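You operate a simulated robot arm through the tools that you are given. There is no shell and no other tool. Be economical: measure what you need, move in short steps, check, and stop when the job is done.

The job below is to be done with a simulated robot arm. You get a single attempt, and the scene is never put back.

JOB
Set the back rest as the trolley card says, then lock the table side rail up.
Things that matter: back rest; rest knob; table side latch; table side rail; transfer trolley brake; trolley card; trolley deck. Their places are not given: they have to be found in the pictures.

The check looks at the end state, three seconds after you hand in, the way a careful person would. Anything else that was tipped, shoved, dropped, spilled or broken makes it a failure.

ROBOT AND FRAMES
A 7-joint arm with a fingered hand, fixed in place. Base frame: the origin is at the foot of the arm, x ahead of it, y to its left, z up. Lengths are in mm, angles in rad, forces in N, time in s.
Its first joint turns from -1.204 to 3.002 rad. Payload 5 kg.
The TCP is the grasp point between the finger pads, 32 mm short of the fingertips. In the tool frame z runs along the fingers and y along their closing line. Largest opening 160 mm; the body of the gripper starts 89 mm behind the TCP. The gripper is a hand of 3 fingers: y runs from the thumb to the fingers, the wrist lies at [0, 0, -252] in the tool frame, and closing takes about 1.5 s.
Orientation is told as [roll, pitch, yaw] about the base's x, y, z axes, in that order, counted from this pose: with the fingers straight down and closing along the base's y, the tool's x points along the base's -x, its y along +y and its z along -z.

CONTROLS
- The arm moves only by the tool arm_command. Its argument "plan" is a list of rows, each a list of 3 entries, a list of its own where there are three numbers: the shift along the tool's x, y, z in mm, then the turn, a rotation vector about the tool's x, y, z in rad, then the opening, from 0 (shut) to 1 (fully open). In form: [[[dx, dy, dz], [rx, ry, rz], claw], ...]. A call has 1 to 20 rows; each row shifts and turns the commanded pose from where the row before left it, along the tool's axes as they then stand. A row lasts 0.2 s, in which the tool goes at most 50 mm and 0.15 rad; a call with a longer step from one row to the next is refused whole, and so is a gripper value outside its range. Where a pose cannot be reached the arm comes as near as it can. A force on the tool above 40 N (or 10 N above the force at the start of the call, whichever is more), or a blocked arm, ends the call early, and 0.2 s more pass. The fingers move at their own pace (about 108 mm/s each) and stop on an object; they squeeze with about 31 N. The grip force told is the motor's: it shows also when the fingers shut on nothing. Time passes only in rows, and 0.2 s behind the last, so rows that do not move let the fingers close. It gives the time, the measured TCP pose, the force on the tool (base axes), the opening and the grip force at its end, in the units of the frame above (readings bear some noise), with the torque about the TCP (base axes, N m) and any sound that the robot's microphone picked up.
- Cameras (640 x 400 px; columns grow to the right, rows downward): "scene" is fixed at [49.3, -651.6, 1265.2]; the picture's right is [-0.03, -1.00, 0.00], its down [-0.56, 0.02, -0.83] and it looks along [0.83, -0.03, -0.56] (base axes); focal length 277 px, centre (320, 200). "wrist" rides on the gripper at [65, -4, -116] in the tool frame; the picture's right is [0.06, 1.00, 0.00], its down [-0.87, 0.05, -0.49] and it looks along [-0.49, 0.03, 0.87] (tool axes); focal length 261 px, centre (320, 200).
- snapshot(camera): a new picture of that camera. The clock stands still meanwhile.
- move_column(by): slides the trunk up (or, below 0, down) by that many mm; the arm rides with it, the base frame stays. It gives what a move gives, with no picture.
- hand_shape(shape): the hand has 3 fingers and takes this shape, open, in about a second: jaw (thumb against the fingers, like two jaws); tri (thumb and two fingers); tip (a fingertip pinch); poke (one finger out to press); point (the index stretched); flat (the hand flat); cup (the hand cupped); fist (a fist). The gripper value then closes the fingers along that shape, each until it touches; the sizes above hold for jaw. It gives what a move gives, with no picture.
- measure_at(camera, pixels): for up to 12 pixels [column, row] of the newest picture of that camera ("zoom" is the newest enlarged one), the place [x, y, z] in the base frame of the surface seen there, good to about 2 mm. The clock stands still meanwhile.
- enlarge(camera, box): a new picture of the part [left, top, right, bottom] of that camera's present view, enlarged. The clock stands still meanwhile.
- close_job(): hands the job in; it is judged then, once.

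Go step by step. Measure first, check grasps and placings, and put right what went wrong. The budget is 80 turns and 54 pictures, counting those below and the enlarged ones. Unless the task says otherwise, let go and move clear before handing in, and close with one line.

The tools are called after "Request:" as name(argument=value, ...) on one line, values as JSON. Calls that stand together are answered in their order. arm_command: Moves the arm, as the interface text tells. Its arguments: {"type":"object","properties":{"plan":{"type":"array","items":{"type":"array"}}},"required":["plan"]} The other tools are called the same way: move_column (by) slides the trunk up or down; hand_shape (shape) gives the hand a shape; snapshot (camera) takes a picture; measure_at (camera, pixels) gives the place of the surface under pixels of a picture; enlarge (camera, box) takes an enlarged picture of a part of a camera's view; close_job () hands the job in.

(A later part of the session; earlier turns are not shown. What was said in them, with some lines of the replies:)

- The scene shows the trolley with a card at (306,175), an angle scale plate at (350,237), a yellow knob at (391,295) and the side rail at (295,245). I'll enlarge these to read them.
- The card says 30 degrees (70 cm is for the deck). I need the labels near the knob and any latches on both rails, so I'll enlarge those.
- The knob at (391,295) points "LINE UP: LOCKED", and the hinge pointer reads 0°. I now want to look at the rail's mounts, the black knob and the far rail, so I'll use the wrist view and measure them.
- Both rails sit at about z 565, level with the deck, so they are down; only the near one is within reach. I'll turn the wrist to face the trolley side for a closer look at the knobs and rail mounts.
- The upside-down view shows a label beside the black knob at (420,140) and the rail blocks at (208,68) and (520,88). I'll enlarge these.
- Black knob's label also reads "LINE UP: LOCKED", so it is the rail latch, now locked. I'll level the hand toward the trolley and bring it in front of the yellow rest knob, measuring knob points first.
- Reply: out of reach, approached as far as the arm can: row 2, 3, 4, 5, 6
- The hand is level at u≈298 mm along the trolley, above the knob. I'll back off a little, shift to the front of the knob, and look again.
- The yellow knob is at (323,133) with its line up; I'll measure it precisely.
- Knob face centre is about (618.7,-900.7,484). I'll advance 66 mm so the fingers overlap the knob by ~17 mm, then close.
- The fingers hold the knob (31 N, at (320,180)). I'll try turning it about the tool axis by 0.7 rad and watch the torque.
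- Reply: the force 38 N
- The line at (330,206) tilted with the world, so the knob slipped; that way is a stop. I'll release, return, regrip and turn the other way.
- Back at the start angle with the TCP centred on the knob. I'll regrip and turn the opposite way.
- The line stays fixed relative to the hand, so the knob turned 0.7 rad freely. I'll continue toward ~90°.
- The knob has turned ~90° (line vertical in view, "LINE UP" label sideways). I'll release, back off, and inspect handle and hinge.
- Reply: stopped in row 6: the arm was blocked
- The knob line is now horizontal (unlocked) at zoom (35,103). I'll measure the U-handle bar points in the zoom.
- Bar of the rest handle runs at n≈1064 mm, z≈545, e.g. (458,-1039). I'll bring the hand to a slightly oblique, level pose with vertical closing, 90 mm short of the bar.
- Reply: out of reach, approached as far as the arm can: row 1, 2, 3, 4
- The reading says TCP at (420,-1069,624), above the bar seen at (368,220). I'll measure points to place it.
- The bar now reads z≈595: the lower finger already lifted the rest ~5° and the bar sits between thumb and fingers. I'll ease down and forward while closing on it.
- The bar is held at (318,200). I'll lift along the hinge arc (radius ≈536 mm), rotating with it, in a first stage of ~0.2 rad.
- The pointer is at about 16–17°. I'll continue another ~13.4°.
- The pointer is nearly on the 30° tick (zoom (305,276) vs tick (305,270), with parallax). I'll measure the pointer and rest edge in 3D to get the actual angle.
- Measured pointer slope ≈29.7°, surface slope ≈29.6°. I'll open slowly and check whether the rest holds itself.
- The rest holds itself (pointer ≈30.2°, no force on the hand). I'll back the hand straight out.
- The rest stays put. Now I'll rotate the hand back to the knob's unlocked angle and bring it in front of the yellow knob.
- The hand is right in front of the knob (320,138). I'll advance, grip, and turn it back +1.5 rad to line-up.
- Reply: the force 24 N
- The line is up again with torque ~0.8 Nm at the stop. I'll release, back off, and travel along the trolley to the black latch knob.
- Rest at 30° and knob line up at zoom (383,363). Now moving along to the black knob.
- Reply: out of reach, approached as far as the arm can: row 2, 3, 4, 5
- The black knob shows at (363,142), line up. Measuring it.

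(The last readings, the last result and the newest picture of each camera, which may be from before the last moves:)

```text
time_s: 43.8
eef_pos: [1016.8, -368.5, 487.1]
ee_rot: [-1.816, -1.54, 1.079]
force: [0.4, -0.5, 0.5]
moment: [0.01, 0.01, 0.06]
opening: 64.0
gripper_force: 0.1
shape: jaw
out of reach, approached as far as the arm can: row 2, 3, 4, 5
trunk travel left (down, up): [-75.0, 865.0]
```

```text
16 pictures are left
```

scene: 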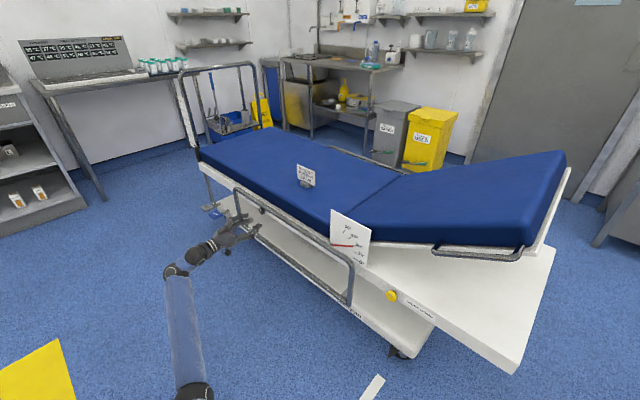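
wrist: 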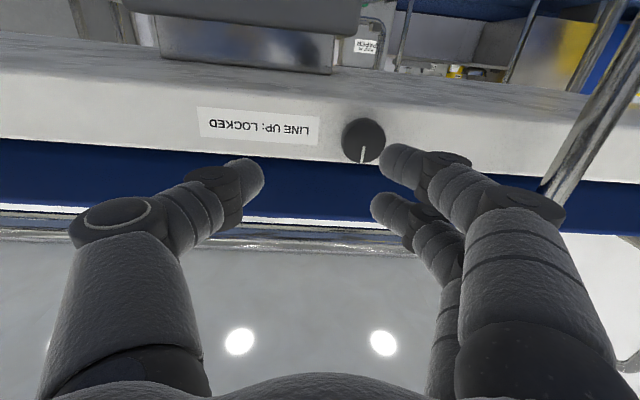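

Knob centre ≈(1112.8,-406,484). I'll align, advance through the rail loop, and grip.

Request:
arm_command(plan=[[[3, 41, 0], [0, 0, 0], 0.4], [[0, 0, 0], [0, 0, 0], 0.4], [[0, 0, 25], [0, 0, 0], 0.4], [[0, 0, 30], [0, 0, 0], 0.4], [[0, 0, 30], [0, 0, 0], 0.4]])

Request:
snapshot(camera="wrist")

```text
time_s: 45.0
eef_pos: [1108.2, -392.8, 481.7]
ee_rot: [-1.797, -1.539, 1.062]
force: [0.8, 0.2, -1.0]
moment: [-0.02, 0.01, -0.02]
opening: 63.8
gripper_force: 0.0
shape: jaw
trunk travel left (down, up): [-75.0, 865.0]
```

```text
15 pictures are left
```

wrist: 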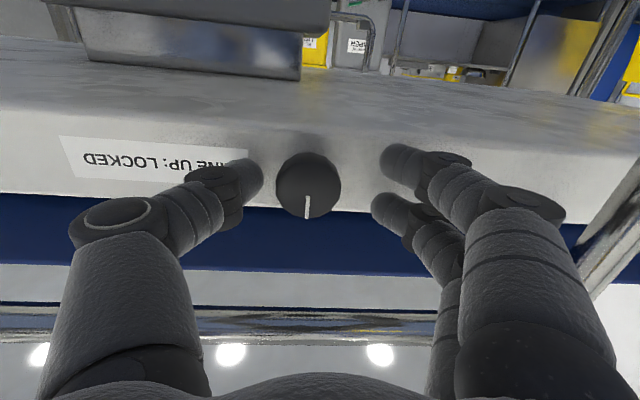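

Aligned within 6 mm. I'll correct, close, and turn in the same unlocking direction as before.

Request:
arm_command(plan=[[[0, -6, 3], [0, 0, 0], 0.4], [[0, 0, 0], [0, 0, 0], 0.2], [[0, 0, 0], [0, 0, 0], 0.0], [[0, 0, 0], [0, 0, 0], 0.0], [[0, 0, 0], [0, 0, 0], 0.0], [[0, 0, 0], [0, 0, -0.1], 0.0], [[0, 0, 0], [0, 0, -0.1], 0.0], [[0, 0, 0], [0, 0, -0.1], 0.0], [[0, 0, 0], [0, 0, -0.1], 0.0], [[0, 0, 0], [0, 0, -0.1], 0.0], [[0, 0, 0], [0, 0, 0], 0.0]])

Request:
snapshot(camera="wrist")

```text
time_s: 47.4
eef_pos: [1105.8, -400.9, 482.0]
ee_rot: [-1.587, -1.04, 0.846]
force: [-18.3, 5.9, -3.6]
moment: [0.15, -0.04, -0.55]
opening: 27.8
gripper_force: 31.0
shape: jaw
trunk travel left (down, up): [-75.0, 865.0]
```

```text
14 pictures are left
```

wrist: 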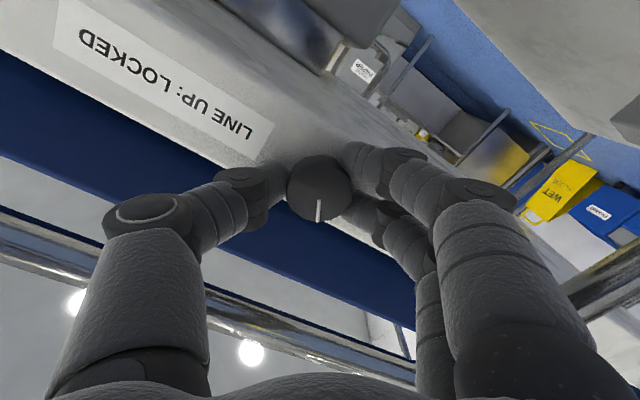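

It is turning with the hand (line still vertical in view). Continuing to about 90°.

Request:
arm_command(plan=[[[0, 0, 0], [0, 0, -0.1], 0.0], [[0, 0, 0], [0, 0, -0.1], 0.0], [[0, 0, 0], [0, 0, -0.1], 0.0], [[0, 0, 0], [0, 0, -0.1], 0.0], [[0, 0, 0], [0, 0, -0.1], 0.0], [[0, 0, 0], [0, 0, -0.1], 0.0], [[0, 0, 0], [0, 0, -0.1], 0.0], [[0, 0, 0], [0, 0, -0.1], 0.0], [[0, 0, 0], [0, 0, -0.1], 0.0], [[0, 0, 0], [0, 0, -0.1], 0.0], [[0, 0, 0], [0, 0, 0], 0.0]])

Request:
snapshot(camera="wrist")

```text
time_s: 49.8
eef_pos: [1106.0, -402.4, 483.9]
ee_rot: [-1.58, -0.037, 0.834]
force: [-17.7, -7.3, -0.9]
moment: [0.12, 0.12, -0.36]
opening: 28.2
gripper_force: 31.0
shape: jaw
trunk travel left (down, up): [-75.0, 865.0]
```

```text
13 pictures are left
```

wrist: 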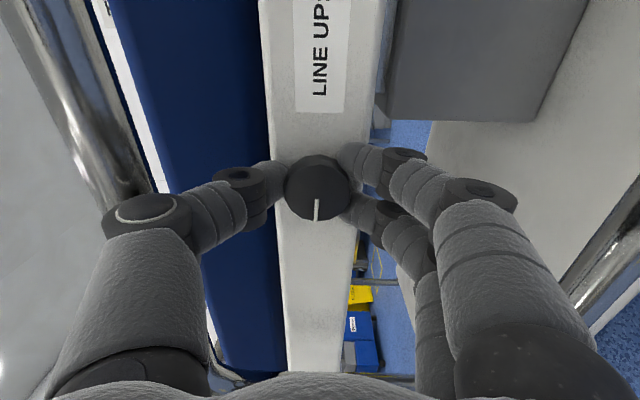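

The latch line is turned ~90°. I'll release, back out through the loop, and shift to mid-rail at the top-bar height.

Request:
arm_command(plan=[[[0, 0, 0], [0, 0, 0], 0.2], [[0, 0, 0], [0, 0, 0], 0.35], [[0, 0, 0], [0, 0, 0], 0.35], [[0, 0, -20], [0, 0, 0], 0.35], [[0, 0, -25], [0, 0, 0], 0.35], [[0, 0, -25], [0, 0, 0], 0.35], [[0, 0, -30], [0, 0, 0], 0.4], [[41, -14, 0], [0, 0, 0], 0.5], [[41, -14, 0], [0, 0, 0], 0.5], [[41, -14, 0], [0, 0, 0], 0.5], [[41, -14, 0], [0, 0, 0], 0.5], [[41, -14, 0], [0, 0, 0], 0.5]])

Request:
snapshot(camera="wrist")

```text
time_s: 52.4
eef_pos: [954.3, -525.3, 526.7]
ee_rot: [-1.577, -0.04, 0.841]
force: [-0.2, 1.1, -2.1]
moment: [-0.01, -0.1, -0.01]
opening: 77.1
gripper_force: 0.1
shape: jaw
out of reach, approached as far as the arm can: row 6, 7, 8, 9, 10, 12
trunk travel left (down, up): [-75.0, 865.0]
```

```text
12 pictures are left
```

wrist: 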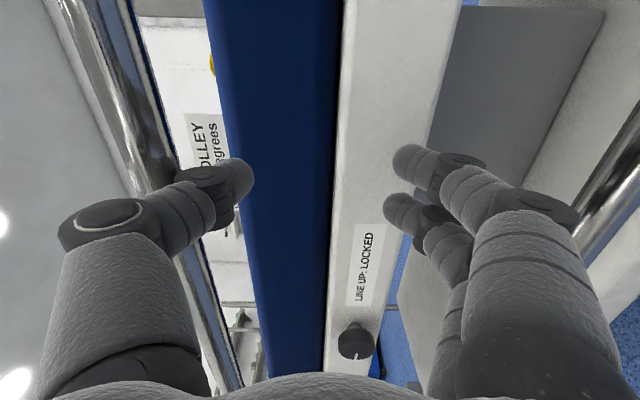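

The hand is still inside the loop at n≈1046, with the top bar just above the thumb at (160,150). I'll check the bar position before acting.

Request:
measure_at(camera="wrist", pixels=[[150, 110], [165, 150], [130, 60], [215, 330], [200, 280], [620, 170], [235, 180]])

Request:
enlarge(camera="scene", box=[190, 150, 390, 310])

```text
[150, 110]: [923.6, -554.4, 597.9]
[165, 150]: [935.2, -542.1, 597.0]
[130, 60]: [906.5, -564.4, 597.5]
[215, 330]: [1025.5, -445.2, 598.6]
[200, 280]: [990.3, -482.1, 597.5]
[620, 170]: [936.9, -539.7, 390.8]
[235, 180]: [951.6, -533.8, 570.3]
```

```text
2.50 times, centred on (290, 230) of scene
```

zoom: 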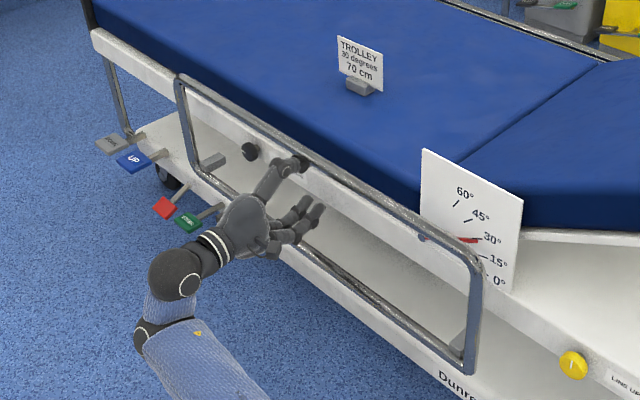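

Rail's top bar is now at z≈597 and bottom at ≈391: it slid straight up ~38 mm on the thumb. I'll lift further with the trunk, in steps.

Request:
move_column(by=60)

Request:
move_column(by=60)

Request:
enlarge(camera="scene", box=[190, 130, 390, 310])

```text
time_s: 53.4
eef_pos: [953.9, -528.7, 586.9]
ee_rot: [-1.58, -0.039, 0.84]
force: [0.1, 0.3, -2.7]
moment: [-0.05, 0.0, 0.0]
opening: 77.7
gripper_force: 0.2
shape: jaw
trunk travel left (down, up): [-135.0, 805.0]
```

```text
time_s: 54.4
eef_pos: [954.3, -528.1, 646.4]
ee_rot: [-1.579, -0.04, 0.842]
force: [0.2, 0.1, -2.6]
moment: [0.01, -0.04, 0.0]
opening: 78.1
gripper_force: 0.0
shape: jaw
trunk travel left (down, up): [-195.0, 745.0]
```

```text
2.22 times, centred on (290, 220) of scene
```

zoom: 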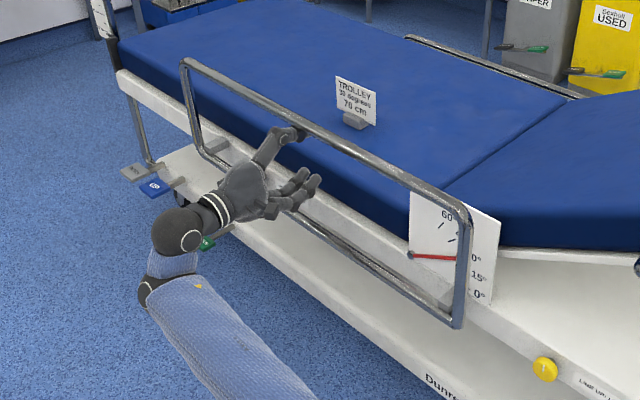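

The rail follows smoothly with only ~2.6 N. Continue in small steps to find the top stop.

Request:
move_column(by=25)

Request:
move_column(by=20)

Request:
move_column(by=20)

```text
time_s: 55.1
eef_pos: [954.0, -527.3, 671.7]
ee_rot: [-1.578, -0.041, 0.843]
force: [0.7, 0.8, -1.6]
moment: [0.0, 0.0, -0.02]
opening: 78.0
gripper_force: 0.1
shape: jaw
trunk travel left (down, up): [-220.0, 720.0]
```

```text
time_s: 55.8
eef_pos: [952.6, -527.9, 692.1]
ee_rot: [-1.579, -0.04, 0.841]
force: [-0.1, 0.7, -3.3]
moment: [-0.05, -0.04, 0.02]
opening: 77.8
gripper_force: 0.0
shape: jaw
trunk travel left (down, up): [-240.0, 700.0]
```

```text
time_s: 56.5
eef_pos: [954.6, -526.4, 710.0]
ee_rot: [-1.578, -0.039, 0.841]
force: [-9.9, 5.3, -13.0]
moment: [-0.38, -0.71, -0.03]
opening: 71.6
gripper_force: 0.1
shape: jaw
trunk travel left (down, up): [-260.0, 680.0]
```

Force rose to ~13 N: the rail is at its top stop. I'll lower the hand a little and check whether the rail stays up.

Request:
move_column(by=-25)

Request:
snapshot(camera="wrist")

Request:
measure_at(camera="wrist", pixels=[[150, 110], [130, 60], [200, 280], [215, 330], [120, 80], [620, 170]])

```text
time_s: 57.2
eef_pos: [953.4, -527.1, 687.4]
ee_rot: [-1.58, -0.041, 0.84]
force: [0.7, -1.1, 0.7]
moment: [-0.01, -0.01, 0.01]
opening: 79.5
gripper_force: 0.1
shape: jaw
trunk travel left (down, up): [-235.0, 705.0]
```

```text
9 pictures are left
```

wrist: 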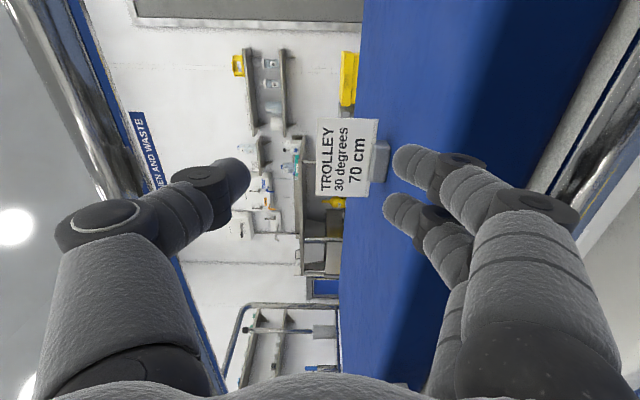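

```text
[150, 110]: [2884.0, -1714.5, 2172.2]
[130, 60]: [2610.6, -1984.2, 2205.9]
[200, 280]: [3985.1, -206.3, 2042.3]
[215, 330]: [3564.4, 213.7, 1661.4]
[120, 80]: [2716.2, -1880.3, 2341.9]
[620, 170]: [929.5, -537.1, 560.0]
```

The rail stays up (bottom bar at z≈560, top bar out at left of view). I'll back the hand out of the loop toward n≈975.

Request:
arm_command(plan=[[[0, 0, -15], [0, 0, 0], 0.4], [[0, 0, -15], [0, 0, 0], 0.3], [[0, 0, -15], [0, 0, 0], 0.3], [[0, 0, -15], [0, 0, 0], 0.3], [[0, 0, -10], [0, 0, 0], 0.3]])

```text
time_s: 58.4
eef_pos: [944.7, -527.9, 675.5]
ee_rot: [-1.58, -0.042, 0.847]
force: [0.3, 0.2, 0.5]
moment: [0.0, -0.01, 0.01]
opening: 48.5
gripper_force: 0.1
shape: jaw
out of reach, approached as far as the arm can: row 1, 2, 3, 4, 5
trunk travel left (down, up): [-235.0, 705.0]
```

The arm can't retreat in this level posture. I'll tilt the fingers downward about the TCP (wrist rises outside the loop), which earlier gave reachable poses, then back out.

Request:
arm_command(plan=[[[0, 0, 0], [-0.12, 0, 0], 0.3], [[0, 0, 0], [-0.12, 0, 0], 0.3], [[0, 0, 0], [-0.12, 0, 0], 0.3], [[0, 0, 0], [-0.12, 0, 0], 0.3]])

```text
time_s: 59.4
eef_pos: [944.3, -528.2, 676.2]
ee_rot: [-1.097, -0.04, 0.842]
force: [-0.1, 0.1, 0.4]
moment: [0.06, 0.0, 0.0]
opening: 48.3
gripper_force: 0.2
shape: jaw
trunk travel left (down, up): [-235.0, 705.0]
```

Reachable now. I'll retreat horizontally 100 mm.

Request:
arm_command(plan=[[[0, 6.8, -13.3], [0, 0, 0], 0.3], [[0, 6.8, -13.3], [0, 0, 0], 0.3], [[0, 9.1, -17.8], [0, 0, 0], 0.3], [[0, 9.1, -17.8], [0, 0, 0], 0.3], [[0, 9.1, -17.8], [0, 0, 0], 0.3], [[0, 9.1, -17.8], [0, 0, 0], 0.3]])

Request:
enlarge(camera="scene", box=[190, 130, 390, 310])

```text
time_s: 60.8
eef_pos: [863.9, -454.3, 676.4]
ee_rot: [-1.098, -0.039, 0.84]
force: [0.6, 0.3, -0.6]
moment: [0.02, 0.04, -0.03]
opening: 48.2
gripper_force: 0.0
shape: jaw
trunk travel left (down, up): [-235.0, 705.0]
```

```text
2.22 times, centred on (290, 220) of scene
```

zoom: 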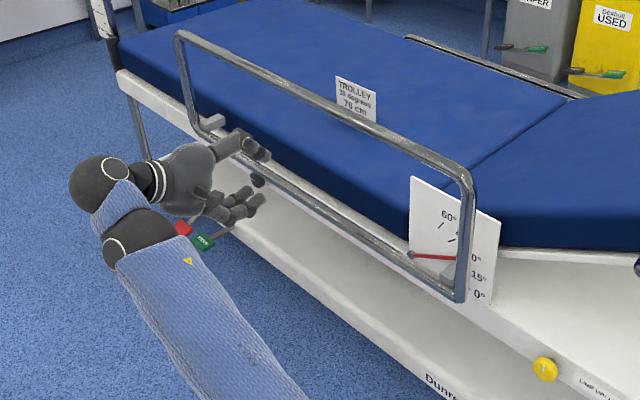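

Clear of the rail, which holds up. I'll shift along to the latch knob, lower the trunk, and level the hand at a -0.75 rad roll so it can sweep symmetrically.

Request:
arm_command(plan=[[[-42, 0, 0], [0, 0, 0], 0.3], [[-42, 0, 0], [0, 0, 0], 0.3], [[-42, 0, 0], [0, 0, 0], 0.3], [[-42, 0, 0], [0, 0, 0], 0.3], [[-42, 0, 0], [0, 0, 0], 0.3], [[0, -16, 31], [0, 0, 0], 0.3]])

Request:
move_column(by=-192)

Request:
arm_command(plan=[[[0, 0, 0], [0.059, -0.017, 0.0976], 0.35], [[0, 0, 0], [0.059, -0.017, 0.0976], 0.35], [[0, 0, 0], [0.059, -0.017, 0.0976], 0.35], [[0, 0, 0], [0.059, -0.017, 0.0976], 0.35], [[0, 0, 0], [0.059, -0.017, 0.0976], 0.35], [[0, 0, 0], [0.059, -0.017, 0.0976], 0.35], [[0, 0, 0], [0.059, -0.017, 0.0976], 0.35], [[0, 0, 0], [0.059, -0.017, 0.0976], 0.35]])

Request:
snapshot(camera="wrist")

```text
time_s: 62.2
eef_pos: [1030.3, -319.5, 685.9]
ee_rot: [-1.099, -0.039, 0.84]
force: [-0.2, 0.5, 0.1]
moment: [-0.04, 0.01, -0.05]
opening: 48.2
gripper_force: 0.0
shape: jaw
trunk travel left (down, up): [-235.0, 705.0]
```

```text
time_s: 64.3
eef_pos: [1030.2, -320.8, 493.7]
ee_rot: [-1.096, -0.04, 0.841]
force: [-0.2, 0.2, -0.7]
moment: [0.0, -0.02, 0.0]
opening: 48.3
gripper_force: 0.1
shape: jaw
trunk travel left (down, up): [-43.0, 897.0]
```

```text
time_s: 66.1
eef_pos: [1030.2, -320.9, 492.7]
ee_rot: [-1.573, -0.825, 0.786]
force: [0.3, -0.8, -0.3]
moment: [0.0, 0.03, 0.01]
opening: 55.4
gripper_force: 0.1
shape: jaw
trunk travel left (down, up): [-43.0, 897.0]
```

```text
7 pictures are left
```

wrist: 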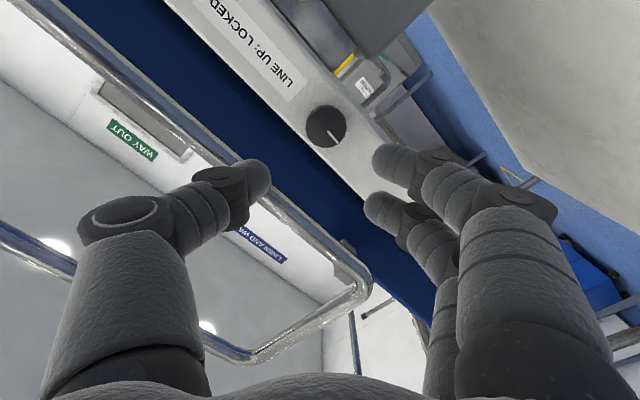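

Pose reached. I'll check the clearance to the bottom bar and the knob centre.

Request:
measure_at(camera="wrist", pixels=[[325, 127], [310, 120], [340, 135], [320, 110], [330, 142], [300, 225], [285, 205], [210, 150], [160, 110], [345, 240]])

```text
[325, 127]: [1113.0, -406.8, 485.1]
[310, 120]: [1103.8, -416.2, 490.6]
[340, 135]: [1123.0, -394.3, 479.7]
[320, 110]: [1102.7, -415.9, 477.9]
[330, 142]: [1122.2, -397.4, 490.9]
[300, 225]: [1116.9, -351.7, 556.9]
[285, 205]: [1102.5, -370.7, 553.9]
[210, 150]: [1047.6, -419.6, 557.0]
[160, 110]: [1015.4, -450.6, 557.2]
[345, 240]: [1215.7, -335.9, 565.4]
```

Bar underside ≈550, knob at z≈485: clearance is fine. Align, advance, grip, and turn +0.75 to begin.

Request:
arm_command(plan=[[[7.6, 4.3, 20], [0, 0, 0], 0.35], [[0, 0, 25], [0, 0, 0], 0.35], [[0, 0, 25], [0, 0, 0], 0.35], [[0, 0, 20], [0, 0, 0], 0.35], [[0, 0, 19], [0, 0, 0], 0.35], [[0, 0, 0], [0, 0, 0], 0.35], [[0, 0, 0], [0, 0, 0], 0.1], [[0, 0, 0], [0, 0, 0], 0.0], [[0, 0, 0], [0, 0, 0], 0.0], [[0, 0, 0], [0, 0, 0], 0.0]])

Request:
arm_command(plan=[[[0, 0, 0], [0, 0, 0.1], 0.0], [[0, 0, 0], [0, 0, 0.1], 0.0], [[0, 0, 0], [0, 0, 0.1], 0.0], [[0, 0, 0], [0, 0, 0.1], 0.0], [[0, 0, 0], [0, 0, 0.1], 0.0], [[0, 0, 0], [0, 0, 0.1], 0.0], [[0, 0, 0], [0, 0, 0.1], 0.0], [[0, 0, 0], [0, 0, 0], 0.0]])

Request:
snapshot(camera="wrist")

```text
time_s: 68.3
eef_pos: [1106.8, -398.8, 484.9]
ee_rot: [-1.572, -0.824, 0.786]
force: [4.1, -5.0, 3.4]
moment: [-0.1, -0.08, -0.01]
opening: 26.4
gripper_force: 31.7
shape: jaw
trunk travel left (down, up): [-43.0, 897.0]
```

```text
time_s: 70.1
eef_pos: [1105.8, -399.6, 484.0]
ee_rot: [-1.592, -1.523, 0.809]
force: [9.5, -10.0, 5.3]
moment: [-0.12, -0.11, 0.08]
opening: 25.9
gripper_force: 30.9
shape: jaw
trunk travel left (down, up): [-43.0, 897.0]
```

```text
6 pictures are left
```

wrist: 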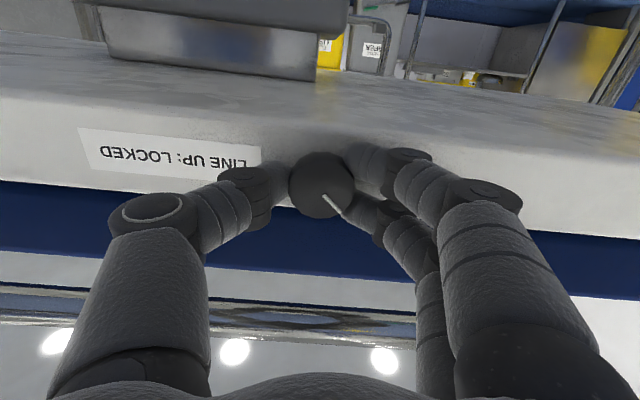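

The line is about 40° short of up. Continue turning +0.8 rad.

Request:
arm_command(plan=[[[0, 0, 0], [0, 0, 0.1], 0.0], [[0, 0, 0], [0, 0, 0.1], 0.0], [[0, 0, 0], [0, 0, 0.1], 0.0], [[0, 0, 0], [0, 0, 0.1], 0.0], [[0, 0, 0], [0, 0, 0.1], 0.0], [[0, 0, 0], [0, 0, 0.1], 0.0], [[0, 0, 0], [0, 0, 0.1], 0.0], [[0, 0, 0], [0, 0, 0.1], 0.0], [[0, 0, 0], [0, 0, 0], 0.0]])

Request:
snapshot(camera="wrist")

```text
time_s: 72.1
eef_pos: [1105.6, -398.9, 484.3]
ee_rot: [1.572, -0.818, -2.357]
force: [9.9, -8.1, 1.2]
moment: [-0.08, -0.08, 0.05]
opening: 25.4
gripper_force: 31.0
shape: jaw
trunk travel left (down, up): [-43.0, 897.0]
```

```text
5 pictures are left
```

wrist: 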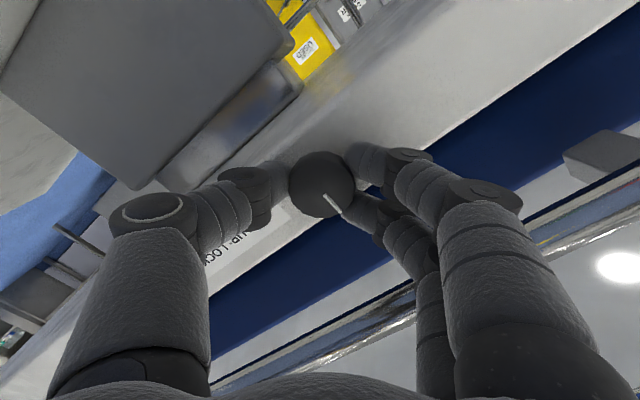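

The line now points toward the cushion side (up), but torque is still low. I'll nudge a little further to feel the stop.

Request:
arm_command(plan=[[[0, 0, 0], [0, 0, 0.04], 0.0], [[0, 0, 0], [0, 0, 0.04], 0.0], [[0, 0, 0], [0, 0, 0], 0.0]])

```text
time_s: 72.9
eef_pos: [1105.3, -400.3, 483.3]
ee_rot: [1.574, -0.737, -2.356]
force: [7.2, -8.5, 1.1]
moment: [-0.44, 0.3, 0.03]
opening: 25.8
gripper_force: 30.9
shape: jaw
trunk travel left (down, up): [-43.0, 897.0]
```

Torque rose to ~0.5 Nm: the stop. I'll release and back straight out under the bar.

Request:
arm_command(plan=[[[0, 0, 0], [0, 0, 0], 0.2], [[0, 0, 0], [0, 0, 0], 0.35], [[0, 0, 0], [0, 0, 0], 0.35], [[0, 0, -20], [0, 0, 0], 0.35], [[0, 0, -20], [0, 0, 0], 0.35], [[0, 0, -20], [0, 0, 0], 0.35], [[0, 0, -20], [0, 0, 0], 0.35], [[0, 0, -15], [0, 0, 0], 0.35]])

Request:
snapshot(camera="wrist")

```text
time_s: 74.7
eef_pos: [1038.1, -332.7, 484.5]
ee_rot: [1.574, -0.74, -2.357]
force: [0.7, -0.3, -0.4]
moment: [0.01, -0.01, 0.0]
opening: 55.7
gripper_force: 0.1
shape: jaw
trunk travel left (down, up): [-43.0, 897.0]
```

```text
4 pictures are left
```

wrist: 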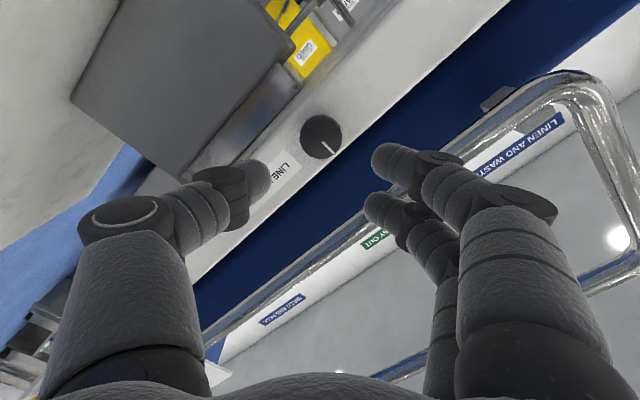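

The latch line points straight up toward the cushion and the hand is clear at n≈969. I'll check the whole scene once.

Request:
enlarge(camera="scene", box=[190, 130, 430, 320])

Request:
enlarge(camera="scene", box=[325, 205, 425, 305])

```text
2.11 times, centred on (310, 225) of scene
```

zoom: 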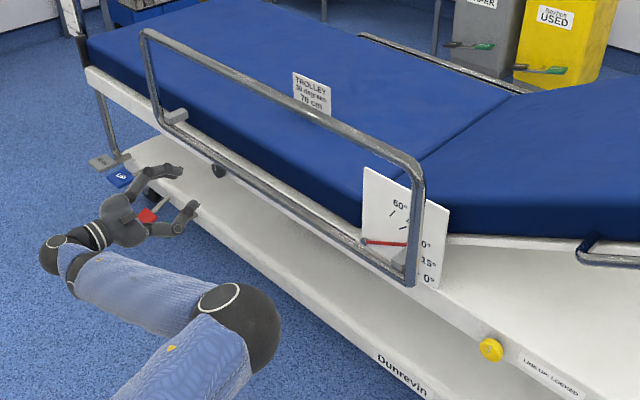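

```text
4.00 times, centred on (375, 255) of scene
```

zoom: 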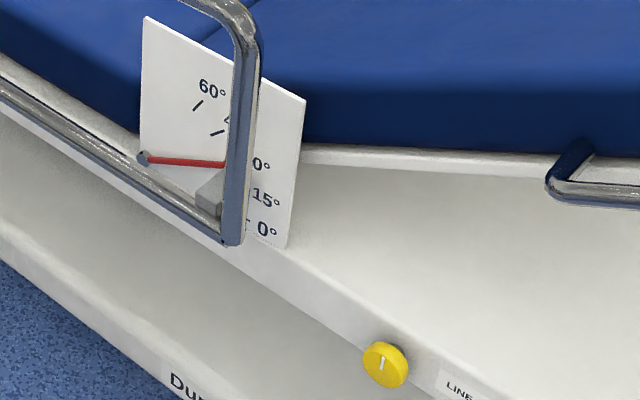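

The rest reads 30° with its knob line up, and the rail is up with its latch line up. The hand is clear and nothing else has moved, so I'm handing in.

Request:
close_job()

```text
The job is handed in.
```

I set the back rest to 30° (pointer measured at about 30°) and locked it. I then raised the near-side rail to its stop and locked its latch. I took the near rail as the table side one, since no label says which it is and the far rail is out of reach. I left the deck height alone: the card also says 70 cm, but the job named only the back rest.
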